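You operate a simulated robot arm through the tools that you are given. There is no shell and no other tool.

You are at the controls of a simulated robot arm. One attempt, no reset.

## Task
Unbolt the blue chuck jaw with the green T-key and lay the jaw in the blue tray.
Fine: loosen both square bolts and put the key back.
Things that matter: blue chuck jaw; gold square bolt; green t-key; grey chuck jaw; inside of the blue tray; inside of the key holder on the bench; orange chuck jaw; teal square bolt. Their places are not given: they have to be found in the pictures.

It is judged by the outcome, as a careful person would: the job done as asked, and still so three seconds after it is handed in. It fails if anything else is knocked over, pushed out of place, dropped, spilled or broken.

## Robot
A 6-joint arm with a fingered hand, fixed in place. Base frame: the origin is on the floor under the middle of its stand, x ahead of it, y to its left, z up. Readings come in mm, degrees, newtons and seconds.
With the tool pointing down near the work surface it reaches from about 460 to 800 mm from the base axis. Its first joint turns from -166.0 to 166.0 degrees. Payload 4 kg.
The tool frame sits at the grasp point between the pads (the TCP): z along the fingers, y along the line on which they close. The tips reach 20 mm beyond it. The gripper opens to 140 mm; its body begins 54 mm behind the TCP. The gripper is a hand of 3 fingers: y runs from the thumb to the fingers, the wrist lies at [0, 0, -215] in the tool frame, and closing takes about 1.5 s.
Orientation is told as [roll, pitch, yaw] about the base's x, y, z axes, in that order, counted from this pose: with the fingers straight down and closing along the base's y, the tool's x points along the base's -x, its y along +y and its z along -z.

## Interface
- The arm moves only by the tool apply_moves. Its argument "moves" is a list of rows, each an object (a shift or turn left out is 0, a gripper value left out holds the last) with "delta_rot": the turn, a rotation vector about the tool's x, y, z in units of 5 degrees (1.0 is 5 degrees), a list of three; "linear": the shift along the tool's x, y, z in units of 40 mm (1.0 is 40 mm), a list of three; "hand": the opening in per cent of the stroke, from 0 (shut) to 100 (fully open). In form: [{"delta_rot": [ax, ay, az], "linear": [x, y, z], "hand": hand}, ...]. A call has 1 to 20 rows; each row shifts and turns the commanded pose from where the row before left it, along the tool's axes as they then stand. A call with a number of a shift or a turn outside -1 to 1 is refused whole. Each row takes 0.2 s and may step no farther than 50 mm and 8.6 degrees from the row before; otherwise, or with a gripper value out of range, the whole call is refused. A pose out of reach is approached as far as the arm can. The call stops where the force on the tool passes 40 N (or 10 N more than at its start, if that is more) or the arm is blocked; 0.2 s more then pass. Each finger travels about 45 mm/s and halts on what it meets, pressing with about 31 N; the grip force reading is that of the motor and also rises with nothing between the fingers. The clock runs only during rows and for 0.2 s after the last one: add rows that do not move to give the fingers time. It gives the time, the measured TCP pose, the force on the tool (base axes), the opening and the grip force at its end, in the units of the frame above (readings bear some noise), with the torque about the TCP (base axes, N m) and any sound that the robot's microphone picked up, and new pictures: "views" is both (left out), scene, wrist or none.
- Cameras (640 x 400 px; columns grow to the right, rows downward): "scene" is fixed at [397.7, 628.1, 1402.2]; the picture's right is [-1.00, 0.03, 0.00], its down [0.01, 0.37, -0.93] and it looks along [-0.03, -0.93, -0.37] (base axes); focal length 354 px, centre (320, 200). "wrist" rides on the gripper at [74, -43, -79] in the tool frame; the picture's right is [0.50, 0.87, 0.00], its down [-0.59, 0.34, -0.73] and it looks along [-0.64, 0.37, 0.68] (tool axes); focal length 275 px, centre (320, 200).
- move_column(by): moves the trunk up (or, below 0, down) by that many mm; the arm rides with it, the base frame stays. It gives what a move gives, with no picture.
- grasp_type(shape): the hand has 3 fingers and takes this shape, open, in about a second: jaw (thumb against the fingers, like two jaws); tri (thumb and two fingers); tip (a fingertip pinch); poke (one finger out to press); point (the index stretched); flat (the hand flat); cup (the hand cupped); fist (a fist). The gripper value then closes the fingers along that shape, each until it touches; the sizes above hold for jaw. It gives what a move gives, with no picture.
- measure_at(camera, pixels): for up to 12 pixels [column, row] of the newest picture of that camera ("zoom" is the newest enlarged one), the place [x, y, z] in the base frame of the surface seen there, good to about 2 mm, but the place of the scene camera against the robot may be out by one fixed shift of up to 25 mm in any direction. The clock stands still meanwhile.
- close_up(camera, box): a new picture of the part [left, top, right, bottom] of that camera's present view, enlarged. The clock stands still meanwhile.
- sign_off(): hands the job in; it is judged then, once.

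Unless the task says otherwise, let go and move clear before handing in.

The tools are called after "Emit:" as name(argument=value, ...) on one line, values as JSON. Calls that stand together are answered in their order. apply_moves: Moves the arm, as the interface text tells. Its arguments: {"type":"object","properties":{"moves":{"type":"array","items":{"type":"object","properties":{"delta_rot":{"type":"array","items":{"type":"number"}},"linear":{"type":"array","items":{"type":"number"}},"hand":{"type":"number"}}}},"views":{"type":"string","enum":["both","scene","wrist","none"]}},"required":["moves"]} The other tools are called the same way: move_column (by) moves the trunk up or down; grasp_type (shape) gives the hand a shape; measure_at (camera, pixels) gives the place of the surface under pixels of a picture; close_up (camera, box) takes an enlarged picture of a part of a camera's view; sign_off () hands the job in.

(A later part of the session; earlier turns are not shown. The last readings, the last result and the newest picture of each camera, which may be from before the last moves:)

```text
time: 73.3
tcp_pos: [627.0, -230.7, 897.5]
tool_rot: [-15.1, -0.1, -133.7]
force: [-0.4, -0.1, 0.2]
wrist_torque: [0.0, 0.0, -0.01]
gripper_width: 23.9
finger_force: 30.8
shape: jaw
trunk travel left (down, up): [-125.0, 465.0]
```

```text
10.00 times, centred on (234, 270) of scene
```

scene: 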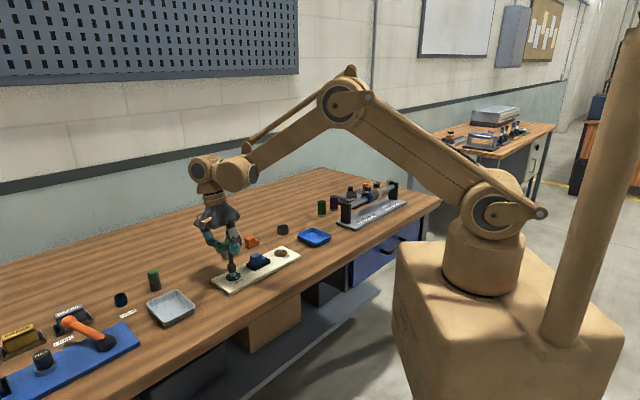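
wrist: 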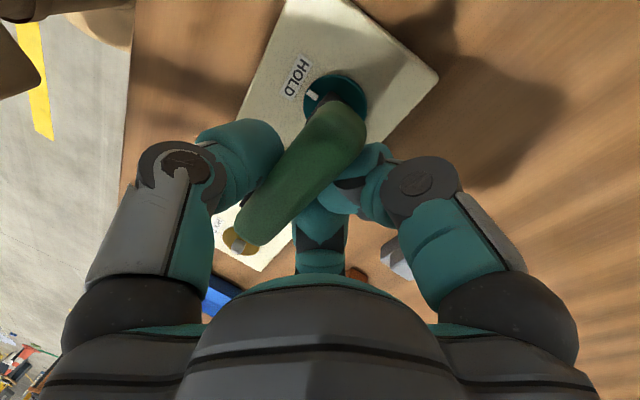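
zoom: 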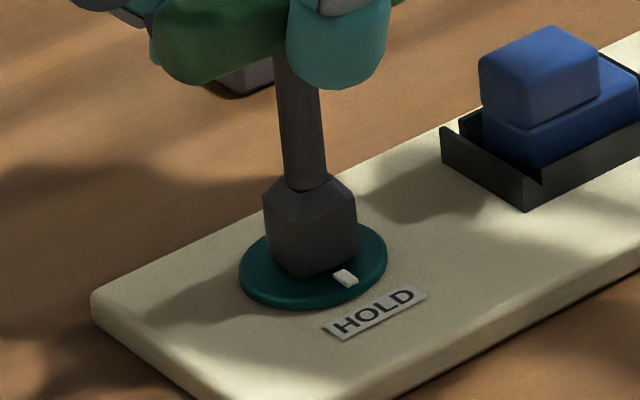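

The socket is seated on the teal bolt (only ~1 mm from the disc, no force). I'll turn CCW 50° slowly.

Emit:
apply_moves(moves=[{"delta_rot": [0, -0.13, -0.483], "linear": [0.0142, -0.0006, 0]}, {"delta_rot": [0, -0.13, -0.483], "linear": [0.0142, -0.0006, 0]}, {"delta_rot": [0, -0.13, -0.483], "linear": [0.0142, -0.0006, 0]}, {"delta_rot": [0, -0.13, -0.483], "linear": [0.0142, -0.0006, 0]}, {"delta_rot": [0, -0.13, -0.483], "linear": [0.0142, -0.0006, 0]}, {"delta_rot": [0, -0.13, -0.483], "linear": [0.0142, -0.0006, 0]}, {"delta_rot": [0, -0.13, -0.483], "linear": [0.0142, -0.0006, 0]}, {"delta_rot": [0, -0.13, -0.483], "linear": [0.0142, -0.0006, 0]}, {"delta_rot": [0, -0.13, -0.483], "linear": [0.0142, -0.0006, 0]}, {"delta_rot": [0, -0.13, -0.483], "linear": [0.0142, -0.0006, 0]}, {"delta_rot": [0, -0.13, -0.483], "linear": [0.0142, -0.0006, 0]}, {"delta_rot": [0, -0.13, -0.483], "linear": [0.0142, -0.0006, 0]}, {"delta_rot": [0, -0.13, -0.483], "linear": [0.0142, -0.0006, 0]}, {"delta_rot": [0, -0.13, -0.483], "linear": [0.0142, -0.0006, 0]}, {"delta_rot": [0, -0.13, -0.483], "linear": [0.0142, -0.0006, 0]}, {"delta_rot": [0, -0.13, -0.483], "linear": [0.0142, -0.0006, 0]}, {"delta_rot": [0, -0.13, -0.483], "linear": [0.0142, -0.0006, 0]}, {"delta_rot": [0, -0.13, -0.483], "linear": [0.0142, -0.0006, 0]}, {"delta_rot": [0, -0.13, -0.483], "linear": [0.0142, -0.0006, 0]}, {"delta_rot": [0, -0.13, -0.483], "linear": [0.0142, -0.0006, 0]}], views="both")

Emit:
close_up(camera="wrist", box=[290, 40, 390, 130])

Emit:
close_up(camera="scene", box=[216, 250, 252, 290])

```text
time: 77.5
tcp_pos: [630.0, -219.2, 898.3]
tool_rot: [-15.1, 0.0, -83.6]
force: [0.0, -2.2, -2.1]
wrist_torque: [-0.05, 0.02, -0.03]
gripper_width: 24.0
finger_force: 31.0
shape: jaw
trunk travel left (down, up): [-125.0, 465.0]
```

scene: 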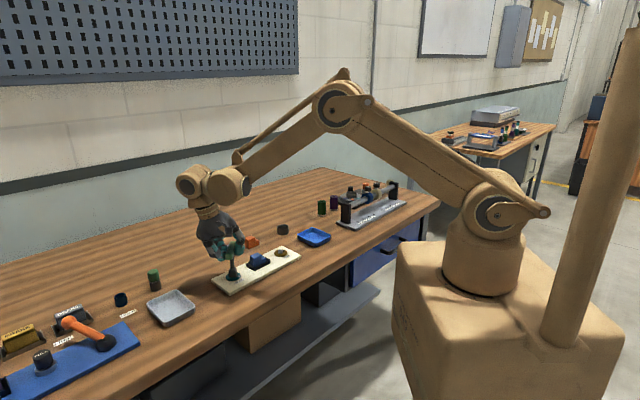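
wrist: 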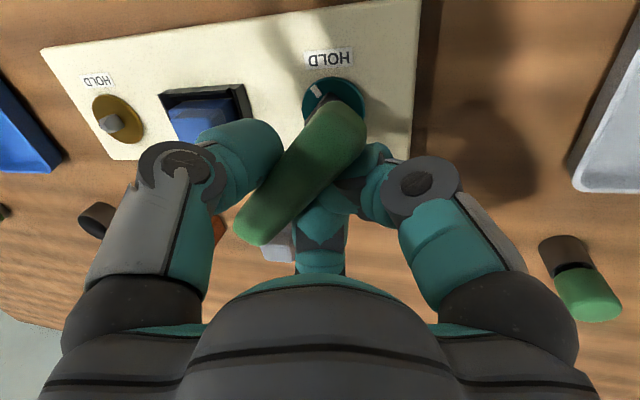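

```text
4.44 times, centred on (340, 85) of wrist
```

zoom: 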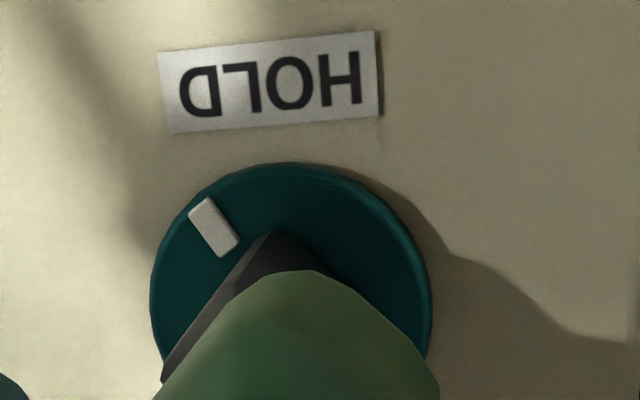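

```text
10.00 times, centred on (234, 270) of scene
```

zoom: 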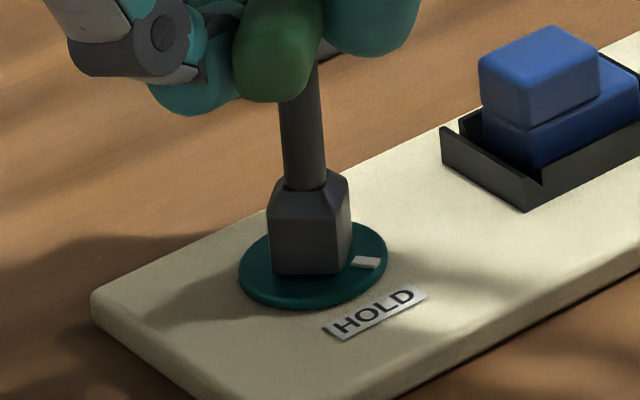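

The teal dial is following (marker now at (366,262)). I'll continue 45° CCW.

Emit:
apply_moves(moves=[{"delta_rot": [0, -0.13, -0.483], "linear": [0.0142, -0.0006, 0]}, {"delta_rot": [0, -0.13, -0.483], "linear": [0.0142, -0.0006, 0]}, {"delta_rot": [0, -0.13, -0.483], "linear": [0.0142, -0.0006, 0]}, {"delta_rot": [0, -0.13, -0.483], "linear": [0.0142, -0.0006, 0]}, {"delta_rot": [0, -0.13, -0.483], "linear": [0.0142, -0.0006, 0]}, {"delta_rot": [0, -0.13, -0.483], "linear": [0.0142, -0.0006, 0]}, {"delta_rot": [0, -0.13, -0.483], "linear": [0.0142, -0.0006, 0]}, {"delta_rot": [0, -0.13, -0.483], "linear": [0.0142, -0.0006, 0]}, {"delta_rot": [0, -0.13, -0.483], "linear": [0.0142, -0.0006, 0]}, {"delta_rot": [0, -0.13, -0.483], "linear": [0.0142, -0.0006, 0]}, {"delta_rot": [0, -0.13, -0.483], "linear": [0.0142, -0.0006, 0]}, {"delta_rot": [0, -0.13, -0.483], "linear": [0.0142, -0.0006, 0]}, {"delta_rot": [0, -0.13, -0.483], "linear": [0.0142, -0.0006, 0]}, {"delta_rot": [0, -0.13, -0.483], "linear": [0.0142, -0.0006, 0]}, {"delta_rot": [0, -0.13, -0.483], "linear": [0.0142, -0.0006, 0]}, {"delta_rot": [0, -0.13, -0.483], "linear": [0.0142, -0.0006, 0]}, {"delta_rot": [0, -0.13, -0.483], "linear": [0.0142, -0.0006, 0]}, {"delta_rot": [0, -0.13, -0.483], "linear": [0.0142, -0.0006, 0]}, {}], views="both")

Emit:
close_up(camera="wrist", box=[280, 40, 400, 140])

Emit:
close_up(camera="scene", box=[216, 250, 252, 290])

```text
time: 81.5
tcp_pos: [627.2, -211.3, 899.1]
tool_rot: [-15.3, 0.1, -38.5]
force: [-1.0, -2.1, -2.0]
wrist_torque: [-0.12, 0.04, -0.01]
gripper_width: 23.8
finger_force: 30.6
shape: jaw
trunk travel left (down, up): [-125.0, 465.0]
```

scene: 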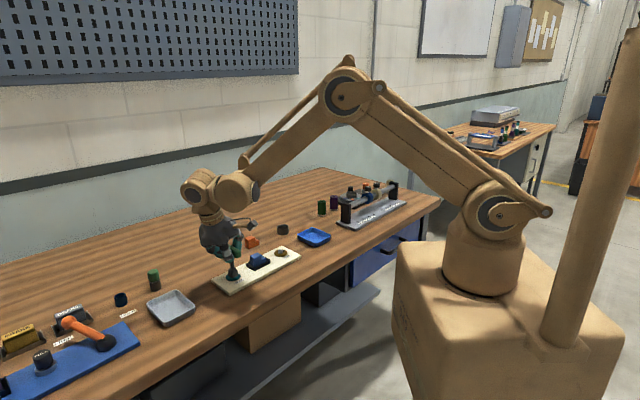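
wrist: 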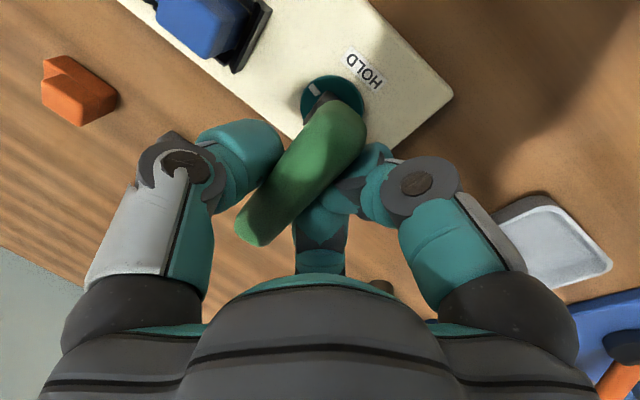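

```text
4.00 times, centred on (340, 90) of wrist
```

zoom: 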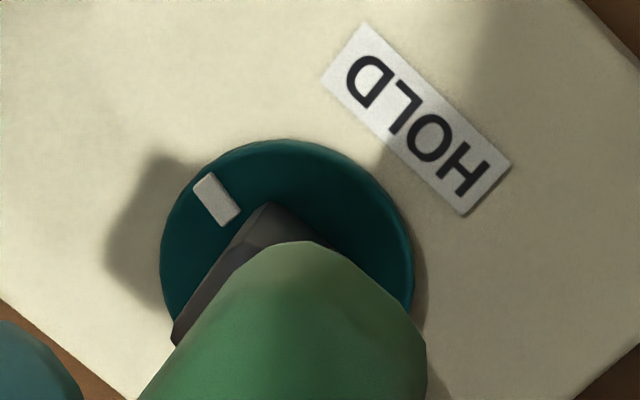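

```text
10.00 times, centred on (234, 270) of scene
```

zoom: 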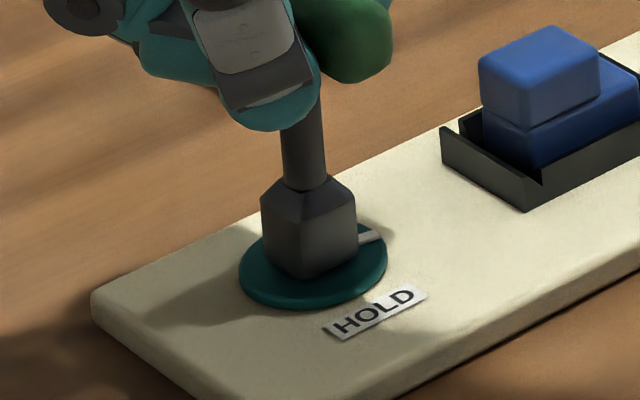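

The teal dial has turned ~75–80°. I'll continue in smaller amounts, 12.5° first.

Emit:
measure_at(camera="wrist", pixels=[[314, 90], [316, 93], [312, 86]])

Emit:
apply_moves(moves=[{"delta_rot": [0, -0.13, -0.483], "linear": [0.0142, -0.0006, 0]}, {"delta_rot": [0, -0.13, -0.483], "linear": [0.0142, -0.0006, 0]}, {"delta_rot": [0, -0.13, -0.483], "linear": [0.0142, -0.0006, 0]}, {"delta_rot": [0, -0.13, -0.483], "linear": [0.0142, -0.0006, 0]}, {"delta_rot": [0, -0.13, -0.483], "linear": [0.0142, -0.0006, 0]}, {}], views="wrist")

Emit:
close_up(camera="wrist", box=[280, 40, 400, 140])

Emit:
measure_at(camera="wrist", pixels=[[314, 90], [316, 93], [312, 86]])

```text
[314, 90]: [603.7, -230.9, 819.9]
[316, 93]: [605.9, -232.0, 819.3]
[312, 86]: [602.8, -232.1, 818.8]
```

```text
time: 82.9
tcp_pos: [623.9, -208.7, 898.7]
tool_rot: [-15.2, 0.0, -26.0]
force: [0.6, -2.9, 2.3]
wrist_torque: [-0.23, 0.05, -0.01]
gripper_width: 23.8
finger_force: 30.5
shape: jaw
trunk travel left (down, up): [-125.0, 465.0]
```

wrist: 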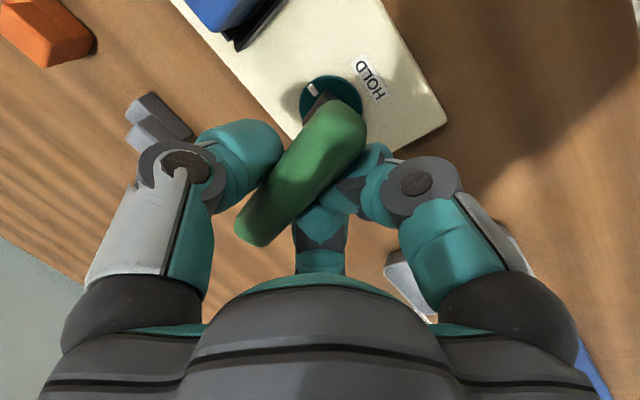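

```text
4.00 times, centred on (340, 90) of wrist
```

zoom: 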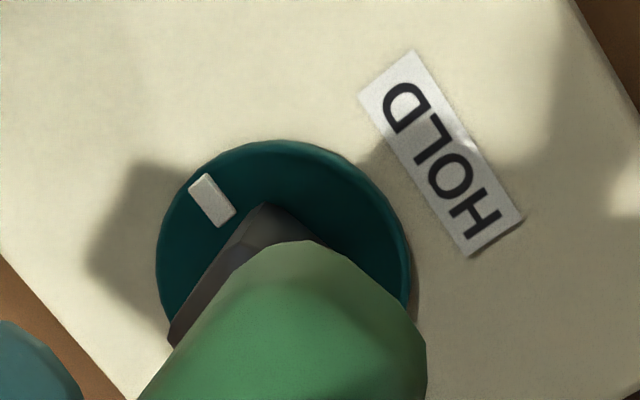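

```text
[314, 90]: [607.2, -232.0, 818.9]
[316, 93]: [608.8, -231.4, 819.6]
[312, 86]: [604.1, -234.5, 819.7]
```

The teal marker is at ≈219° (turned ~84°). I'll turn another 10° then check for the stop.

Emit:
apply_moves(moves=[{"delta_rot": [0, -0.13, -0.483], "linear": [0.0142, -0.0006, 0]}, {"delta_rot": [0, -0.13, -0.483], "linear": [0.0142, -0.0006, 0]}, {"delta_rot": [0, -0.13, -0.483], "linear": [0.0142, -0.0006, 0]}, {"delta_rot": [0, -0.13, -0.483], "linear": [0.0142, -0.0006, 0]}, {}], views="wrist")

Emit:
close_up(camera="wrist", box=[280, 40, 400, 140])

Emit:
measure_at(camera="wrist", pixels=[[314, 90], [316, 93], [312, 86]])

```text
time: 84.1
tcp_pos: [620.9, -208.1, 898.6]
tool_rot: [-15.2, 0.1, -15.9]
force: [-0.1, -3.5, -2.9]
wrist_torque: [-0.23, 0.03, -0.09]
gripper_width: 24.0
finger_force: 31.2
shape: jaw
trunk travel left (down, up): [-125.0, 465.0]
```

wrist: 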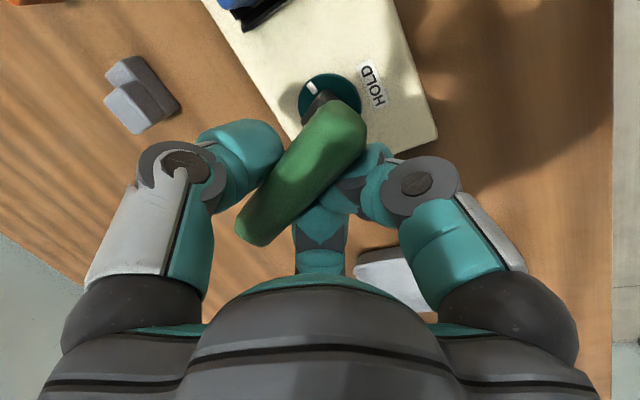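

```text
4.00 times, centred on (340, 90) of wrist
```

zoom: 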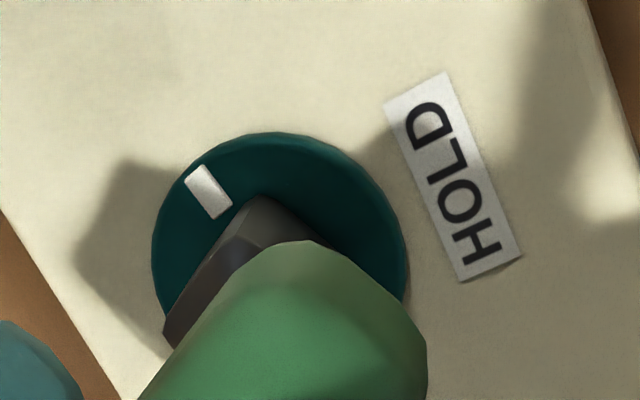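

```text
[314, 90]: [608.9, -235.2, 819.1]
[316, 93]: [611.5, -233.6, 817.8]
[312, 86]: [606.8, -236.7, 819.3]
```

The teal marker is at ≈232°, matching gold's end (231°). I'll try 5° more to confirm the stop.

Emit:
apply_moves(moves=[{"delta_rot": [0, -0.13, -0.483], "linear": [0.0142, -0.0006, 0]}, {"delta_rot": [0, -0.13, -0.483], "linear": [0.0142, -0.0006, 0]}, {}], views="wrist")

Emit:
close_up(camera="wrist", box=[280, 40, 400, 140])

Emit:
measure_at(camera="wrist", pixels=[[314, 90], [316, 93], [312, 86]])

```text
time: 84.9
tcp_pos: [619.9, -207.1, 898.4]
tool_rot: [-15.2, 0.1, -10.9]
force: [6.5, -2.7, 4.4]
wrist_torque: [-0.26, -0.03, -0.45]
gripper_width: 24.0
finger_force: 30.9
shape: jaw
trunk travel left (down, up): [-125.0, 465.0]
```

wrist: 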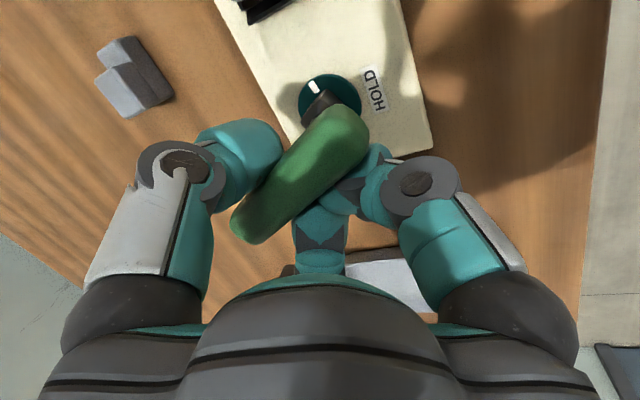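

```text
4.00 times, centred on (340, 90) of wrist
```

zoom: 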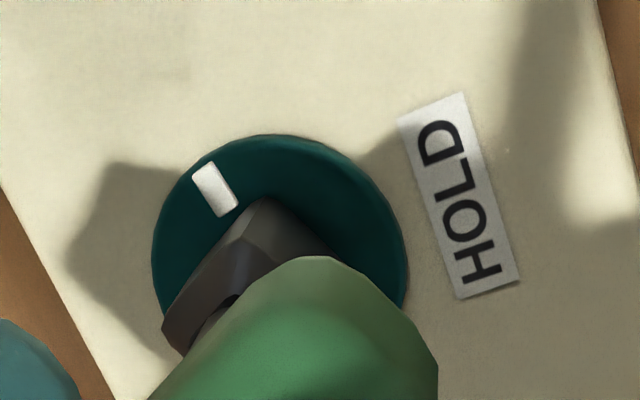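

```text
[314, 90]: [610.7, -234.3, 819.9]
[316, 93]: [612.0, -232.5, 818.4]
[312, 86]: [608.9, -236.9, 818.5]
```

Torque rose to −0.45 N·m with the dial no longer advancing: the teal bolt is at its stop, fully loose. I'll back off ~10° and lift the key straight up.

Emit:
apply_moves(moves=[{"delta_rot": [0, 0.13, 0.483], "linear": [-0.0142, 0.0006, 0]}, {"delta_rot": [0, 0.13, 0.483], "linear": [-0.0142, 0.0006, 0]}, {"delta_rot": [0, 0.13, 0.483], "linear": [-0.0142, 0.0006, 0]}, {"delta_rot": [0, 0.13, 0.483], "linear": [-0.0142, 0.0006, 0]}, {}, {}], views="none")

Emit:
apply_moves(moves=[{"linear": [0, -0.065, -0.2415]}, {"linear": [0, -0.13, -0.483]}, {"linear": [0, -0.16, -0.6]}, {"linear": [0, -0.16, -0.6]}, {}, {}], views="both")

Emit:
close_up(camera="scene", box=[206, 220, 266, 290])

```text
time: 86.3
tcp_pos: [622.4, -207.7, 899.1]
tool_rot: [-15.2, 0.0, -20.9]
force: [0.5, -1.6, -1.5]
wrist_torque: [-0.08, -0.05, 0.02]
gripper_width: 23.9
finger_force: 30.7
shape: jaw
trunk travel left (down, up): [-125.0, 465.0]
```

```text
time: 87.7
tcp_pos: [621.2, -205.9, 978.4]
tool_rot: [-15.2, -0.1, -21.0]
force: [-0.3, -1.4, -0.9]
wrist_torque: [0.01, 0.02, -0.01]
gripper_width: 24.0
finger_force: 31.3
shape: jaw
trunk travel left (down, up): [-125.0, 465.0]
```

scene: 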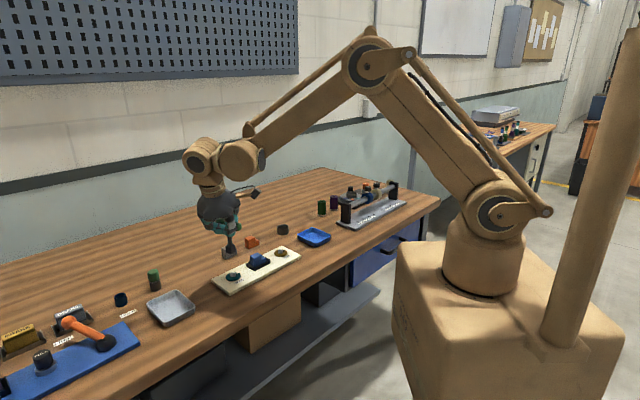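
wrist: 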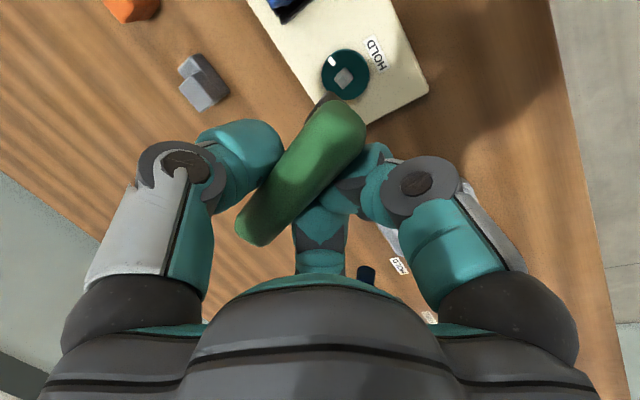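

```text
5.71 times, centred on (236, 255) of scene
```

zoom: 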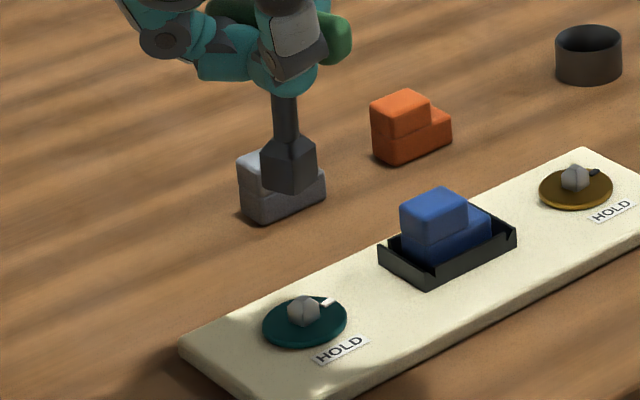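

Both markers are now clear of HOLD (teal marker at the back, gold at the back). Next I'll swing the key back to yaw −135° before returning it to its cup.

Emit:
apply_moves(moves=[{"delta_rot": [0, 0.259, 0.966], "linear": [-0.0284, 0.001, 0]}, {"delta_rot": [0, 0.259, 0.966], "linear": [-0.0284, 0.001, 0]}, {"delta_rot": [0, 0.259, 0.966], "linear": [-0.0284, 0.001, 0]}, {"delta_rot": [0, 0.259, 0.966], "linear": [-0.0284, 0.001, 0]}, {"delta_rot": [0, 0.259, 0.966], "linear": [-0.0284, 0.001, 0]}, {"delta_rot": [0, 0.259, 0.966], "linear": [-0.0284, 0.001, 0]}, {"delta_rot": [0, 0.259, 0.966], "linear": [-0.0284, 0.001, 0]}, {"delta_rot": [0, 0.259, 0.966], "linear": [-0.0284, 0.001, 0]}, {"delta_rot": [0, 0.259, 0.966], "linear": [-0.0284, 0.001, 0]}, {"delta_rot": [0, 0.259, 0.966], "linear": [-0.0284, 0.001, 0]}, {"delta_rot": [0, 0.259, 0.966], "linear": [-0.0284, 0.001, 0]}, {"delta_rot": [0, 0.259, 0.966], "linear": [-0.0284, 0.001, 0]}, {"delta_rot": [0, 0.259, 0.966], "linear": [-0.0284, 0.001, 0]}, {"delta_rot": [0, 0.259, 0.966], "linear": [-0.0284, 0.001, 0]}, {"delta_rot": [0, 0.259, 0.966], "linear": [-0.0284, 0.001, 0]}, {"delta_rot": [0, 0.259, 0.966], "linear": [-0.0284, 0.001, 0]}, {"delta_rot": [0, 0.259, 0.966], "linear": [-0.0284, 0.001, 0]}, {"delta_rot": [0, 0.259, 0.966], "linear": [-0.0284, 0.001, 0]}, {"delta_rot": [0, 0.259, 0.966], "linear": [-0.0284, 0.001, 0]}, {"delta_rot": [0, 0.259, 0.966], "linear": [-0.0284, 0.001, 0]}], views="none")

Emit:
apply_moves(moves=[{"delta_rot": [0, 0.259, 0.966], "linear": [-0.0284, 0.001, 0]}, {"delta_rot": [0, 0.259, 0.966], "linear": [-0.0284, 0.001, 0]}, {"delta_rot": [0, 0.21, 0.78], "linear": [-0.0228, 0.001, 0]}, {}, {}], views="none")

```text
time: 91.9
tcp_pos: [628.7, -226.6, 978.2]
tool_rot: [-14.9, -0.4, -121.0]
force: [0.4, -0.5, -0.9]
wrist_torque: [-0.03, -0.03, 0.01]
gripper_width: 23.8
finger_force: 31.2
shape: jaw
trunk travel left (down, up): [-125.0, 465.0]
```

```text
time: 93.1
tcp_pos: [628.0, -227.5, 978.5]
tool_rot: [-14.9, -0.3, -135.0]
force: [-0.3, -0.8, -0.7]
wrist_torque: [0.01, -0.03, 0.01]
gripper_width: 23.8
finger_force: 31.3
shape: jaw
trunk travel left (down, up): [-125.0, 465.0]
```

At yaw −135° again. I'll carry the key at height back to above the cup.

Emit:
apply_moves(moves=[{"linear": [-0.838, 0.3406, -0.0913]}, {"linear": [-0.838, 0.3406, -0.0913]}, {"linear": [-0.838, 0.3406, -0.0913]}, {"linear": [-0.838, 0.3406, -0.0913]}, {"linear": [-0.838, 0.3406, -0.0913]}, {"linear": [-0.838, 0.3406, -0.0913]}, {"linear": [-0.838, 0.3406, -0.0913]}, {"linear": [-0.838, 0.3406, -0.0913]}, {"linear": [-0.838, 0.3406, -0.0913]}, {}, {}, {}], views="both")

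Emit:
close_up(camera="scene", box=[256, 185, 306, 245])

Emit:
measure_at(camera="zoom", pixels=[[320, 80], [320, 100], [320, 120], [320, 140], [320, 160], [320, 180], [300, 160], [340, 160], [270, 290], [375, 290], [330, 320], [320, 170]])

```text
time: 95.7
tcp_pos: [504.9, -533.8, 981.5]
tool_rot: [-14.9, -0.2, -135.1]
force: [0.1, -0.2, -1.0]
wrist_torque: [0.01, -0.02, -0.01]
gripper_width: 24.1
finger_force: 30.7
shape: jaw
trunk travel left (down, up): [-125.0, 465.0]
```

scene: 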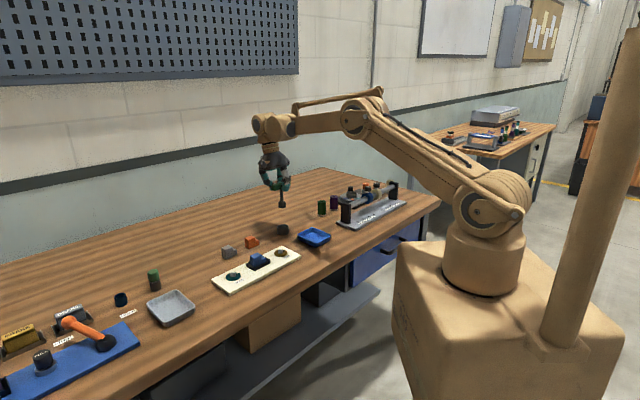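
wrist: 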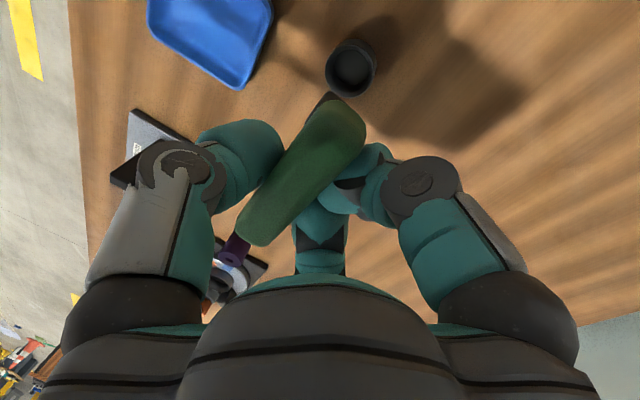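

```text
6.67 times, centred on (281, 215) of scene
```

zoom: 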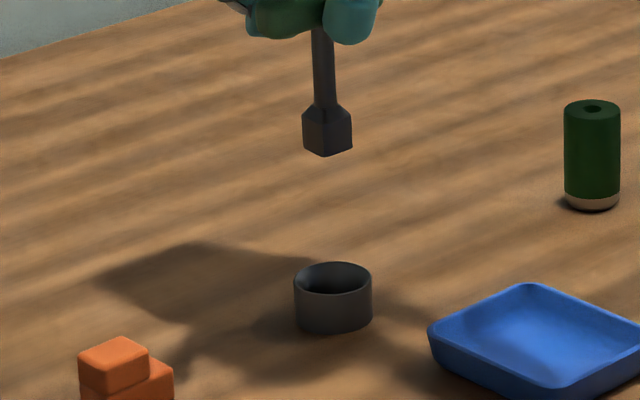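

```text
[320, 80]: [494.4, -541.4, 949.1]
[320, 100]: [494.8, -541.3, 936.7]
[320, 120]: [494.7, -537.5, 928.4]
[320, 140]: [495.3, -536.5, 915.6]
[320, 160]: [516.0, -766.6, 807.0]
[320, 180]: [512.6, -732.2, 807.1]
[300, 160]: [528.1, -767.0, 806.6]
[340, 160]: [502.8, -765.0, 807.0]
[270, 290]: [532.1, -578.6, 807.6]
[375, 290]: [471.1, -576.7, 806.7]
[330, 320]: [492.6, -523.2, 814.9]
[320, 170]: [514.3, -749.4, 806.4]
```

The key is over the cup; it needs ≈+2.7 mm in y. I'll correct this and lower to just above the rim.

Emit:
apply_moves(moves=[{"linear": [0.021, 0.188, 0.804]}, {"linear": [0.021, 0.188, 0.804]}, {}, {}, {}], views="both")

Emit:
close_up(camera="scene", box=[261, 200, 306, 245])

Emit:
close_up(camera="wrist", box=[290, 40, 390, 130])

```text
time: 96.9
tcp_pos: [504.3, -532.0, 915.2]
tool_rot: [-15.0, -0.2, -135.0]
force: [0.3, -0.2, -1.8]
wrist_torque: [-0.02, 0.0, -0.02]
gripper_width: 24.0
finger_force: 31.1
shape: jaw
trunk travel left (down, up): [-125.0, 465.0]
```

scene: 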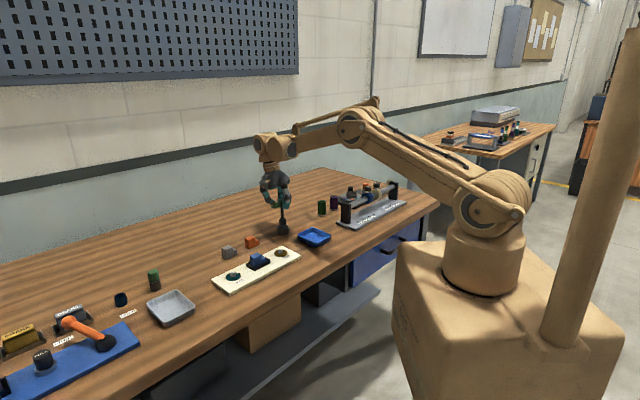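
wrist: 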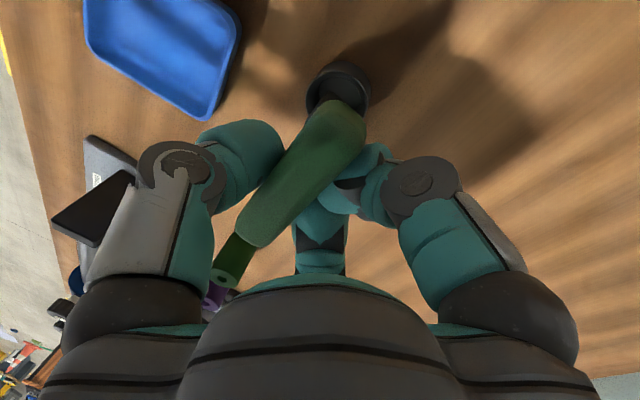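

```text
8.89 times, centred on (284, 222) of scene
```

zoom: 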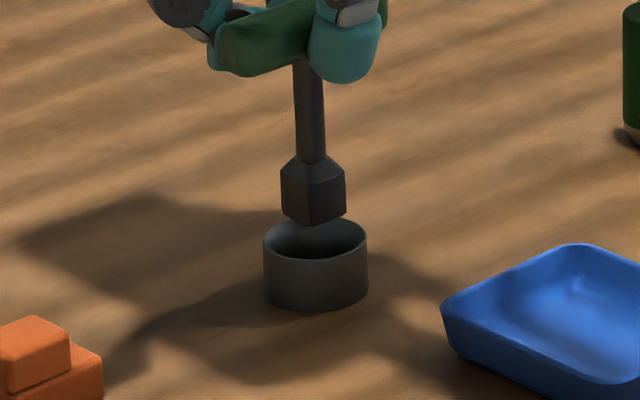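

```text
4.44 times, centred on (340, 85) of wrist
```

zoom: 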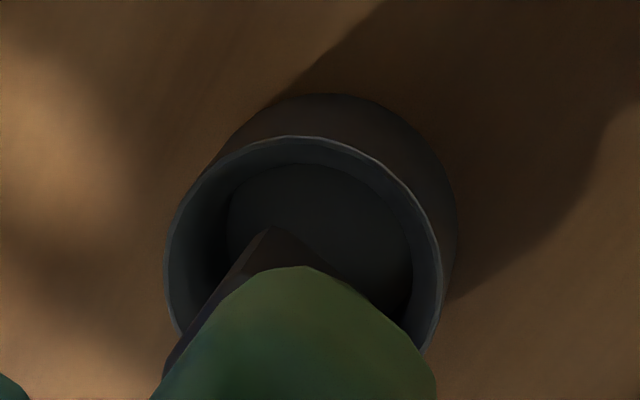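

Socket and cup centres coincide within ~0.5 mm. I'll lower the key into the cup.

Emit:
apply_moves(moves=[{"linear": [0, 0.0907, 0.338]}, {"linear": [0, 0.0907, 0.338]}, {}, {"linear": [0, 0.013, 0.048]}, {}, {}], views="both")

Emit:
close_up(camera="scene", box=[261, 200, 306, 245])

```text
time: 98.3
tcp_pos: [504.3, -530.4, 885.3]
tool_rot: [-14.9, -0.2, -135.0]
force: [-0.3, -0.2, -1.6]
wrist_torque: [-0.03, -0.02, 0.0]
gripper_width: 24.0
finger_force: 31.0
shape: jaw
trunk travel left (down, up): [-125.0, 465.0]
```

scene: 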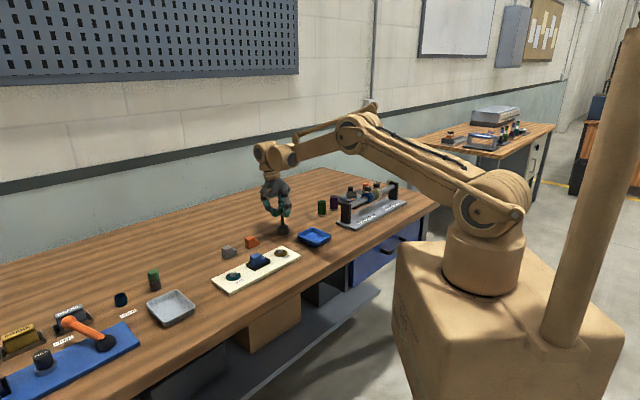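
wrist: 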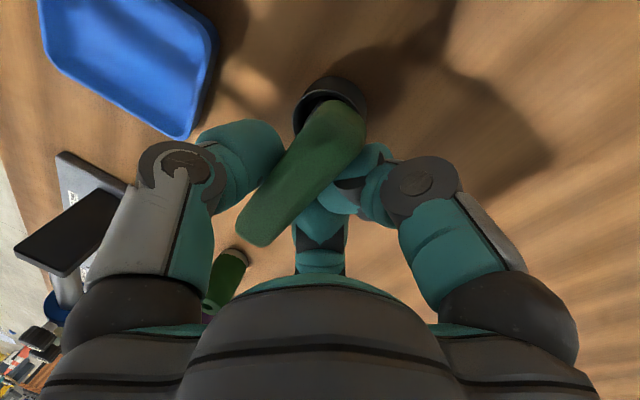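

```text
8.89 times, centred on (284, 222) of scene
```

zoom: 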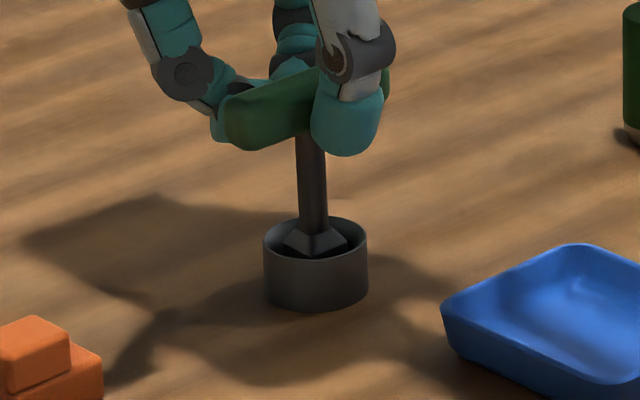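

The key is inside the cup but not yet on its floor. I'll lower in 1 mm steps until it touches.

Emit:
apply_moves(moves=[{"linear": [0, 0.0065, 0.024]}, {}, {"linear": [0, 0.0065, 0.024]}, {}, {}], views="none")

Emit:
apply_moves(moves=[{"linear": [0, 0.0065, 0.024]}, {}, {}], views="none")

```text
time: 99.5
tcp_pos: [505.0, -529.6, 883.6]
tool_rot: [-14.8, -0.2, -135.1]
force: [1.1, -0.5, -1.4]
wrist_torque: [0.0, -0.05, 0.04]
gripper_width: 23.8
finger_force: 31.1
shape: jaw
trunk travel left (down, up): [-125.0, 465.0]
```

```text
time: 100.3
tcp_pos: [503.7, -530.6, 883.3]
tool_rot: [-14.9, -0.2, -134.9]
force: [0.7, 0.3, 1.5]
wrist_torque: [0.04, 0.02, 0.03]
gripper_width: 24.0
finger_force: 31.0
shape: jaw
trunk travel left (down, up): [-125.0, 465.0]
```

The force flipped to +1.5 N: the key is resting on the cup floor. I'll open the fingers.

Emit:
apply_moves(moves=[{"hand": 30}, {"hand": 30}, {"hand": 60}, {"hand": 60}, {"hand": 60}, {"hand": 60}, {"hand": 60}], views="both")

Emit:
close_up(camera="scene", box=[256, 190, 311, 245])

```text
time: 101.9
tcp_pos: [503.9, -530.0, 883.5]
tool_rot: [-14.9, -0.3, -135.1]
force: [0.1, 0.3, -0.9]
wrist_torque: [-0.01, 0.01, 0.02]
gripper_width: 83.5
finger_force: 0.0
shape: jaw
trunk travel left (down, up): [-125.0, 465.0]
```

scene: 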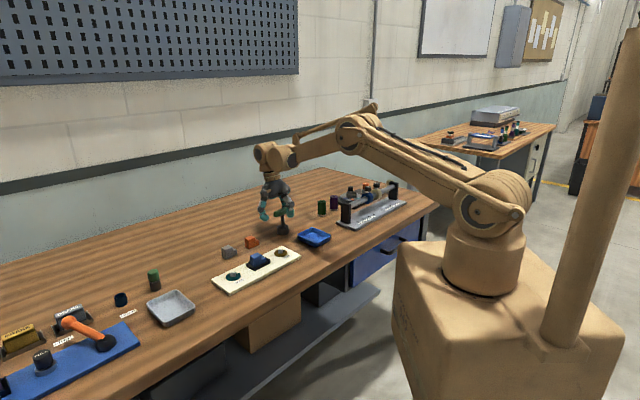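
wrist: 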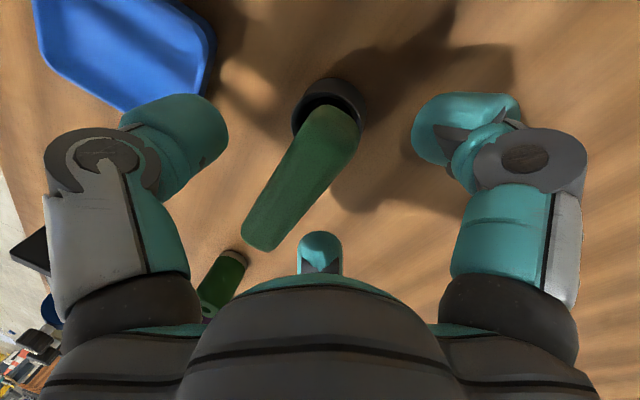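

```text
7.27 times, centred on (284, 218) of scene
```

zoom: 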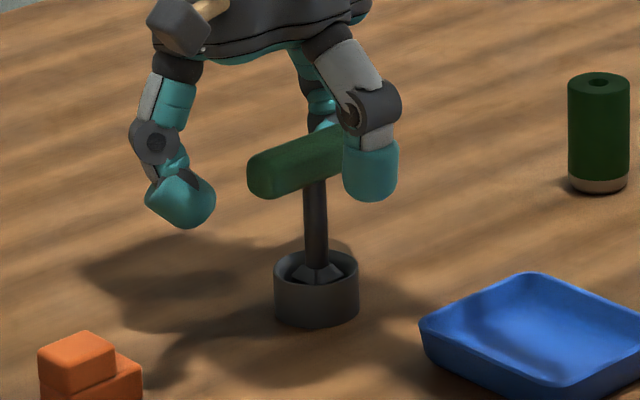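

The key stands in the cup on its own and the fingers are clear. I'll open fully and rise straight up.

Emit:
apply_moves(moves=[{"hand": 100}, {"hand": 100}, {"hand": 100}, {"hand": 100}, {"linear": [0, -0.13, -0.483]}, {"linear": [0, -0.194, -0.7245]}, {"linear": [0, -0.194, -0.7245]}, {"linear": [0, -0.194, -0.7245]}, {}, {}], views="both")

Emit:
close_up(camera="scene", box=[256, 190, 311, 245])

```text
time: 104.1
tcp_pos: [502.8, -529.7, 990.4]
tool_rot: [-14.9, -0.2, -135.0]
force: [0.8, 0.2, -1.0]
wrist_torque: [0.0, 0.03, 0.02]
gripper_width: 139.7
finger_force: 0.1
shape: jaw
trunk travel left (down, up): [-125.0, 465.0]
```

scene: 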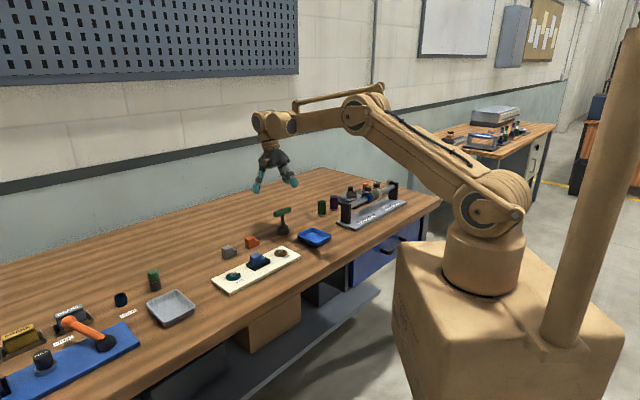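
wrist: 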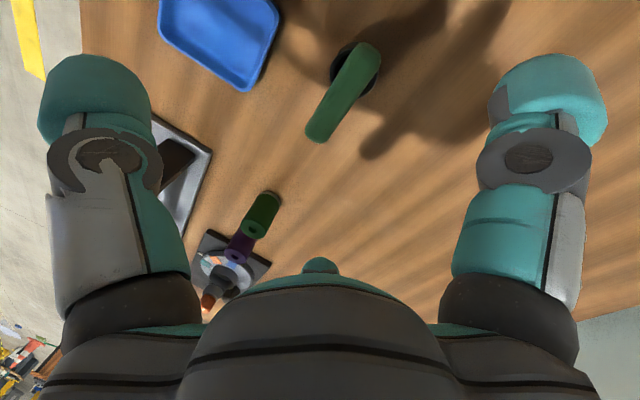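

```text
7.27 times, centred on (284, 218) of scene
```

zoom: 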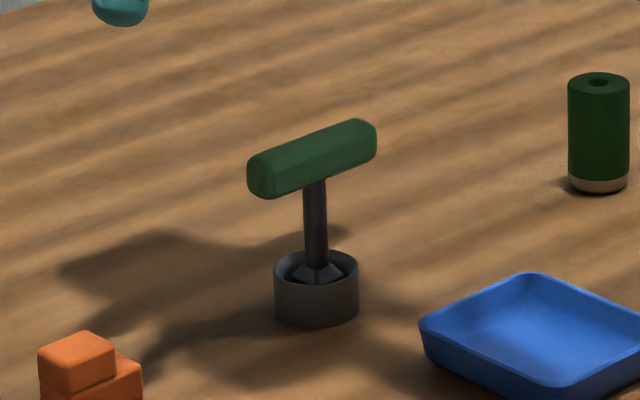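

The key is back upright in its holder. Now the jaw: I'll level the hand and take close-ups of the blue jaw.

Emit:
apply_moves(moves=[{"delta_rot": [-1, 0, 0]}, {"delta_rot": [-1, 0, 0]}, {"delta_rot": [-1, 0, 0]}, {}], views="none")

Emit:
close_up(camera="scene", box=[238, 244, 278, 274])

Emit:
measure_at(camera="zoom", pixels=[[300, 150], [255, 130], [330, 125], [400, 165], [230, 180], [300, 215], [360, 200], [200, 215], [290, 280], [460, 190], [430, 170], [250, 175]])

```text
time: 105.1
tcp_pos: [502.5, -529.4, 992.1]
tool_rot: [0.1, -0.3, -135.0]
force: [0.8, 0.6, 0.1]
wrist_torque: [-0.01, 0.03, 0.01]
gripper_width: 139.8
finger_force: 0.1
shape: jaw
trunk travel left (down, up): [-125.0, 465.0]
```

```text
13.33 times, centred on (258, 259) of scene
```

zoom: 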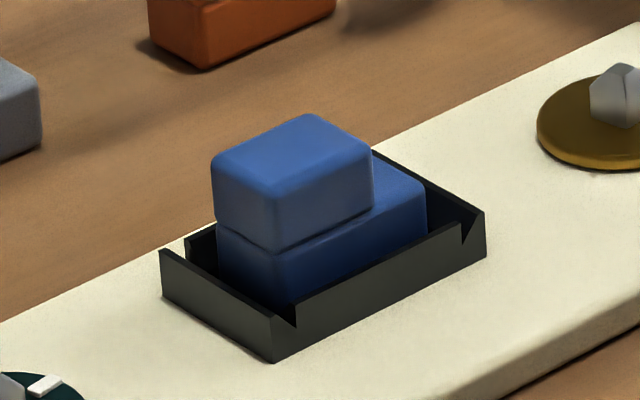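

```text
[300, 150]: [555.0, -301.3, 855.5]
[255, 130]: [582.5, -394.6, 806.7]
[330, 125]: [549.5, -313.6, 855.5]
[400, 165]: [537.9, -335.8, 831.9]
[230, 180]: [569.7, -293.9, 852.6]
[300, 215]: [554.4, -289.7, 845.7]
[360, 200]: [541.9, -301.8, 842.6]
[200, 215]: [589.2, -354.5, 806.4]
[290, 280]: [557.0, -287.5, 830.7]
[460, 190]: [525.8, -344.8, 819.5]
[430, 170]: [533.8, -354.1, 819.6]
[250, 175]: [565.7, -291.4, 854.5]
```

The jaw's upper block stands above the black seat (top z≈850 true). I'll try the "tip" shape in free air to see whether it gives a better opposing pinch.

Emit:
measure_at(camera="zoom", pixels=[[222, 163], [303, 121], [362, 152], [275, 186], [400, 175], [420, 195], [400, 252], [455, 235], [170, 258], [270, 340], [480, 215], [190, 240]])

Emit:
grasp_type(shape="tip")

Emit:
apply_moves(moves=[{}], views="both")

```text
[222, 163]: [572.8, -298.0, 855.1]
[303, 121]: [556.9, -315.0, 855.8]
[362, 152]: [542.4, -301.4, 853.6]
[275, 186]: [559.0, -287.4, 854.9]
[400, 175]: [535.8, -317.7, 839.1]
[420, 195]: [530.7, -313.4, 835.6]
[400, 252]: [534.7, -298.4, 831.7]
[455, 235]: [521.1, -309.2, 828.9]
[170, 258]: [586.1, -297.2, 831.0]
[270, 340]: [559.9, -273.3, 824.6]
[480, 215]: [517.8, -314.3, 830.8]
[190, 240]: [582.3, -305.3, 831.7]
```

```text
time: 106.0
tcp_pos: [503.6, -528.4, 992.1]
tool_rot: [0.2, -0.2, -135.0]
force: [0.0, -0.1, 0.4]
wrist_torque: [0.04, 0.01, 0.0]
gripper_width: 139.8
finger_force: 0.1
shape: tip
trunk travel left (down, up): [-125.0, 465.0]
```

```text
time: 106.4
tcp_pos: [503.8, -529.4, 991.4]
tool_rot: [0.1, -0.2, -135.1]
force: [0.2, -0.5, 0.3]
wrist_torque: [0.05, 0.0, -0.02]
gripper_width: 139.8
finger_force: 0.1
shape: tip
trunk travel left (down, up): [-125.0, 465.0]
```

scene: 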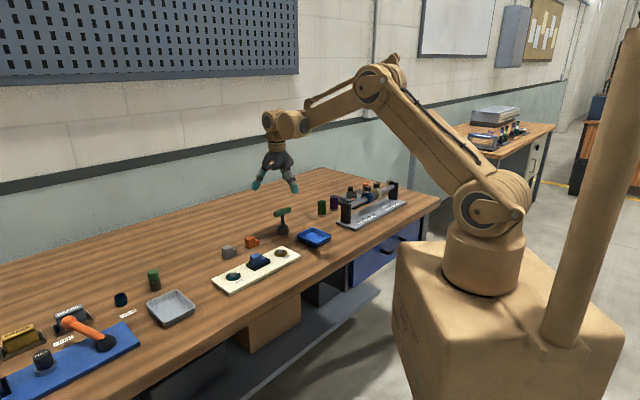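
wrist: 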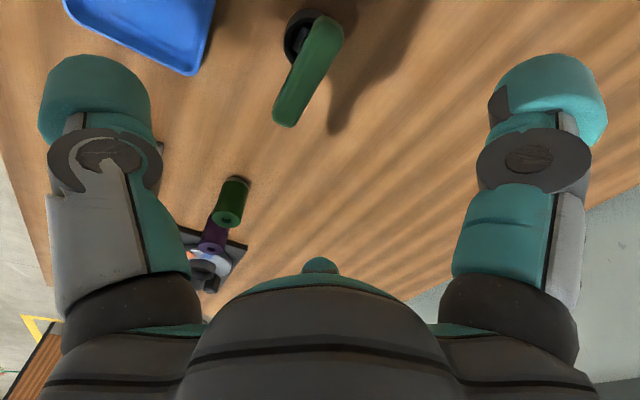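

The upper block is about 24×22 mm, z 834–850, centred near (559.6,−278.4). I'll close the "tip" shape in free air to see its geometry.

Emit:
apply_moves(moves=[{"hand": 25}, {"hand": 25}, {"hand": 25}, {"hand": 25}, {"hand": 25}, {"hand": 25}, {"hand": 25}, {"hand": 25}], views="both")

Emit:
close_up(camera="scene", box=[245, 130, 315, 205])

```text
time: 108.2
tcp_pos: [503.9, -530.4, 991.8]
tool_rot: [0.1, -0.3, -135.0]
force: [0.1, -0.2, 0.3]
wrist_torque: [-0.01, -0.02, 0.03]
gripper_width: 35.3
finger_force: 0.1
shape: tip
trunk travel left (down, up): [-125.0, 465.0]
```

scene: 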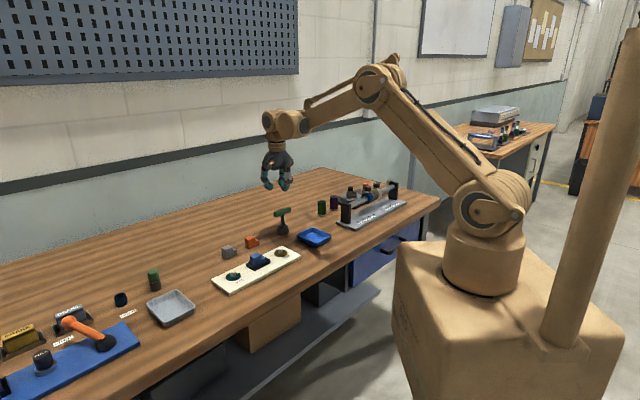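
wrist: 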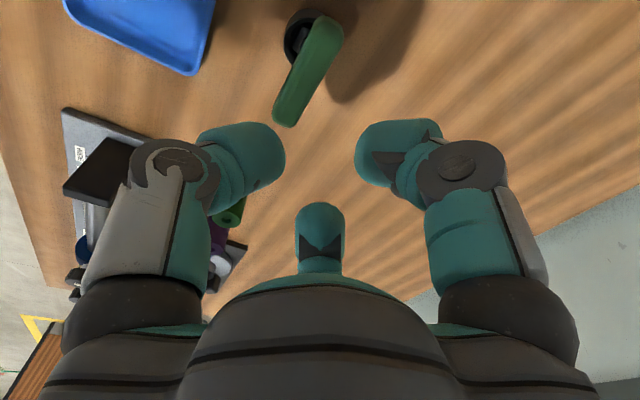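

```text
5.33 times, centred on (280, 168) of scene
```

zoom: 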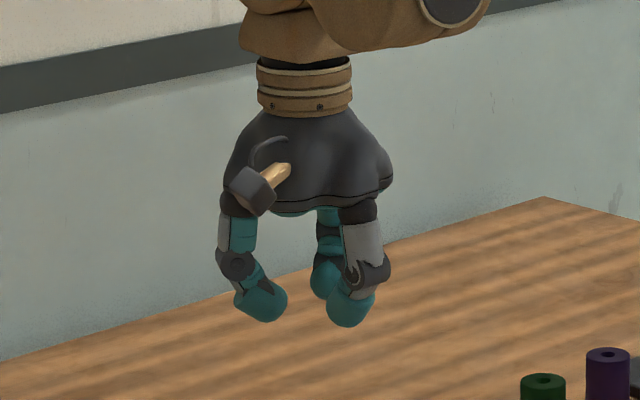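

The "tip" shape closes the same radial way, so I'll treat the hand as a three-finger chuck. I'll measure how far the fingertips extend below the TCP when nearly closed.

Emit:
measure_at(camera="zoom", pixels=[[265, 318], [347, 323], [330, 295], [265, 300], [347, 300], [260, 320], [342, 325], [285, 300], [328, 310]])

Emit:
measure_at(camera="wrist", pixels=[[283, 155], [275, 130], [265, 123], [284, 145], [357, 155], [362, 135], [375, 123], [320, 205], [320, 225], [300, 225], [342, 225], [280, 175]])

Emit:
grasp_type(shape="jaw")

```text
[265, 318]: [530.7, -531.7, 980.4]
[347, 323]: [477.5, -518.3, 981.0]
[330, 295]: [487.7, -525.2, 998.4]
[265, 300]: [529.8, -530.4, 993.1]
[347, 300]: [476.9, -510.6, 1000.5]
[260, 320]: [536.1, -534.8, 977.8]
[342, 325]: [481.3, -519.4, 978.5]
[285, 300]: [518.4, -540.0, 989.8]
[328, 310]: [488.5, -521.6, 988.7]
```

```text
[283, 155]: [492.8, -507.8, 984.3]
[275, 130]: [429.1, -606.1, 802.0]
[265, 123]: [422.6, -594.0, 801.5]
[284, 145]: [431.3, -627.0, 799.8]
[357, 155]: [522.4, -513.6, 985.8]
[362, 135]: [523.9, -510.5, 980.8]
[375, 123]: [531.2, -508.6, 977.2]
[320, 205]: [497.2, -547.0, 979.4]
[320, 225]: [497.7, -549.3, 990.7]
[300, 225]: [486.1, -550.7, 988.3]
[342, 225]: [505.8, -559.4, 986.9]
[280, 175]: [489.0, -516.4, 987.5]
```

```text
time: 109.1
tcp_pos: [503.3, -527.3, 991.4]
tool_rot: [0.2, -0.1, -135.0]
force: [0.3, -0.4, -0.2]
wrist_torque: [0.0, 0.01, 0.04]
gripper_width: 139.8
finger_force: 0.1
shape: jaw
trunk travel left (down, up): [-125.0, 465.0]
```

Fingertips reach ~19–20 mm below the TCP and the pads' innermost point is ~7 mm below it. I'll grip the jaw's upper block with the thumb on its front face (yaw −135), so I move to a hover above it at z≈930.

Emit:
apply_moves(moves=[{"linear": [0.775, -0.481, 0.0]}, {"linear": [0.775, -0.481, 0.2]}, {"linear": [0.775, -0.481, 0.25]}, {"linear": [0.775, -0.481, 0.25]}, {"linear": [0.775, -0.481, 0.25]}, {"linear": [0.775, -0.481, 0.28]}, {"linear": [0.775, -0.481, 0.28]}, {"hand": 60}, {"hand": 60}, {"hand": 60}, {"hand": 60}, {"hand": 60}], views="both")

Emit:
close_up(camera="scene", box=[220, 200, 290, 275])

```text
time: 111.7
tcp_pos: [560.7, -278.0, 930.4]
tool_rot: [0.1, -0.3, -135.1]
force: [0.8, -0.3, -0.7]
wrist_torque: [0.02, -0.01, 0.0]
gripper_width: 84.4
finger_force: 0.1
shape: jaw
trunk travel left (down, up): [-125.0, 465.0]
```

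scene: 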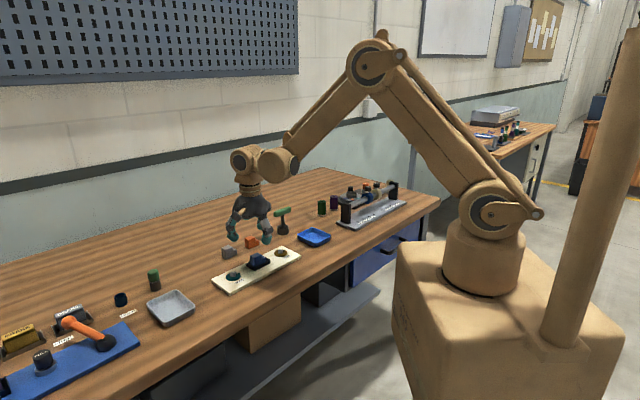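
wrist: 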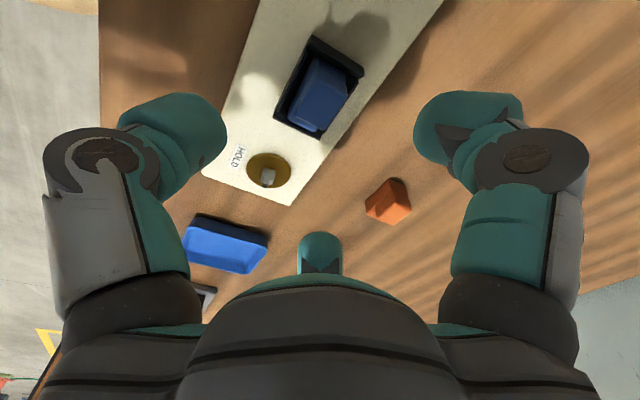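

```text
5.33 times, centred on (255, 238) of scene
```

zoom: 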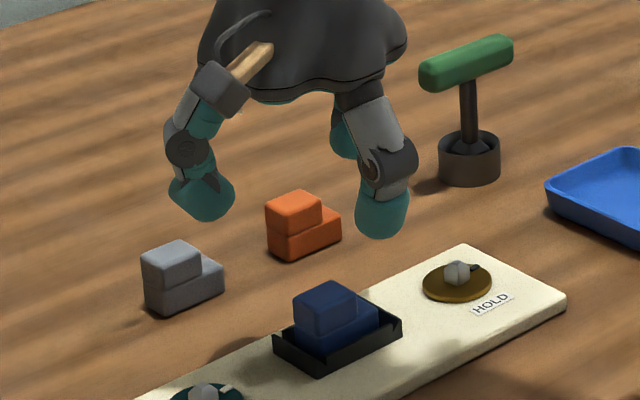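

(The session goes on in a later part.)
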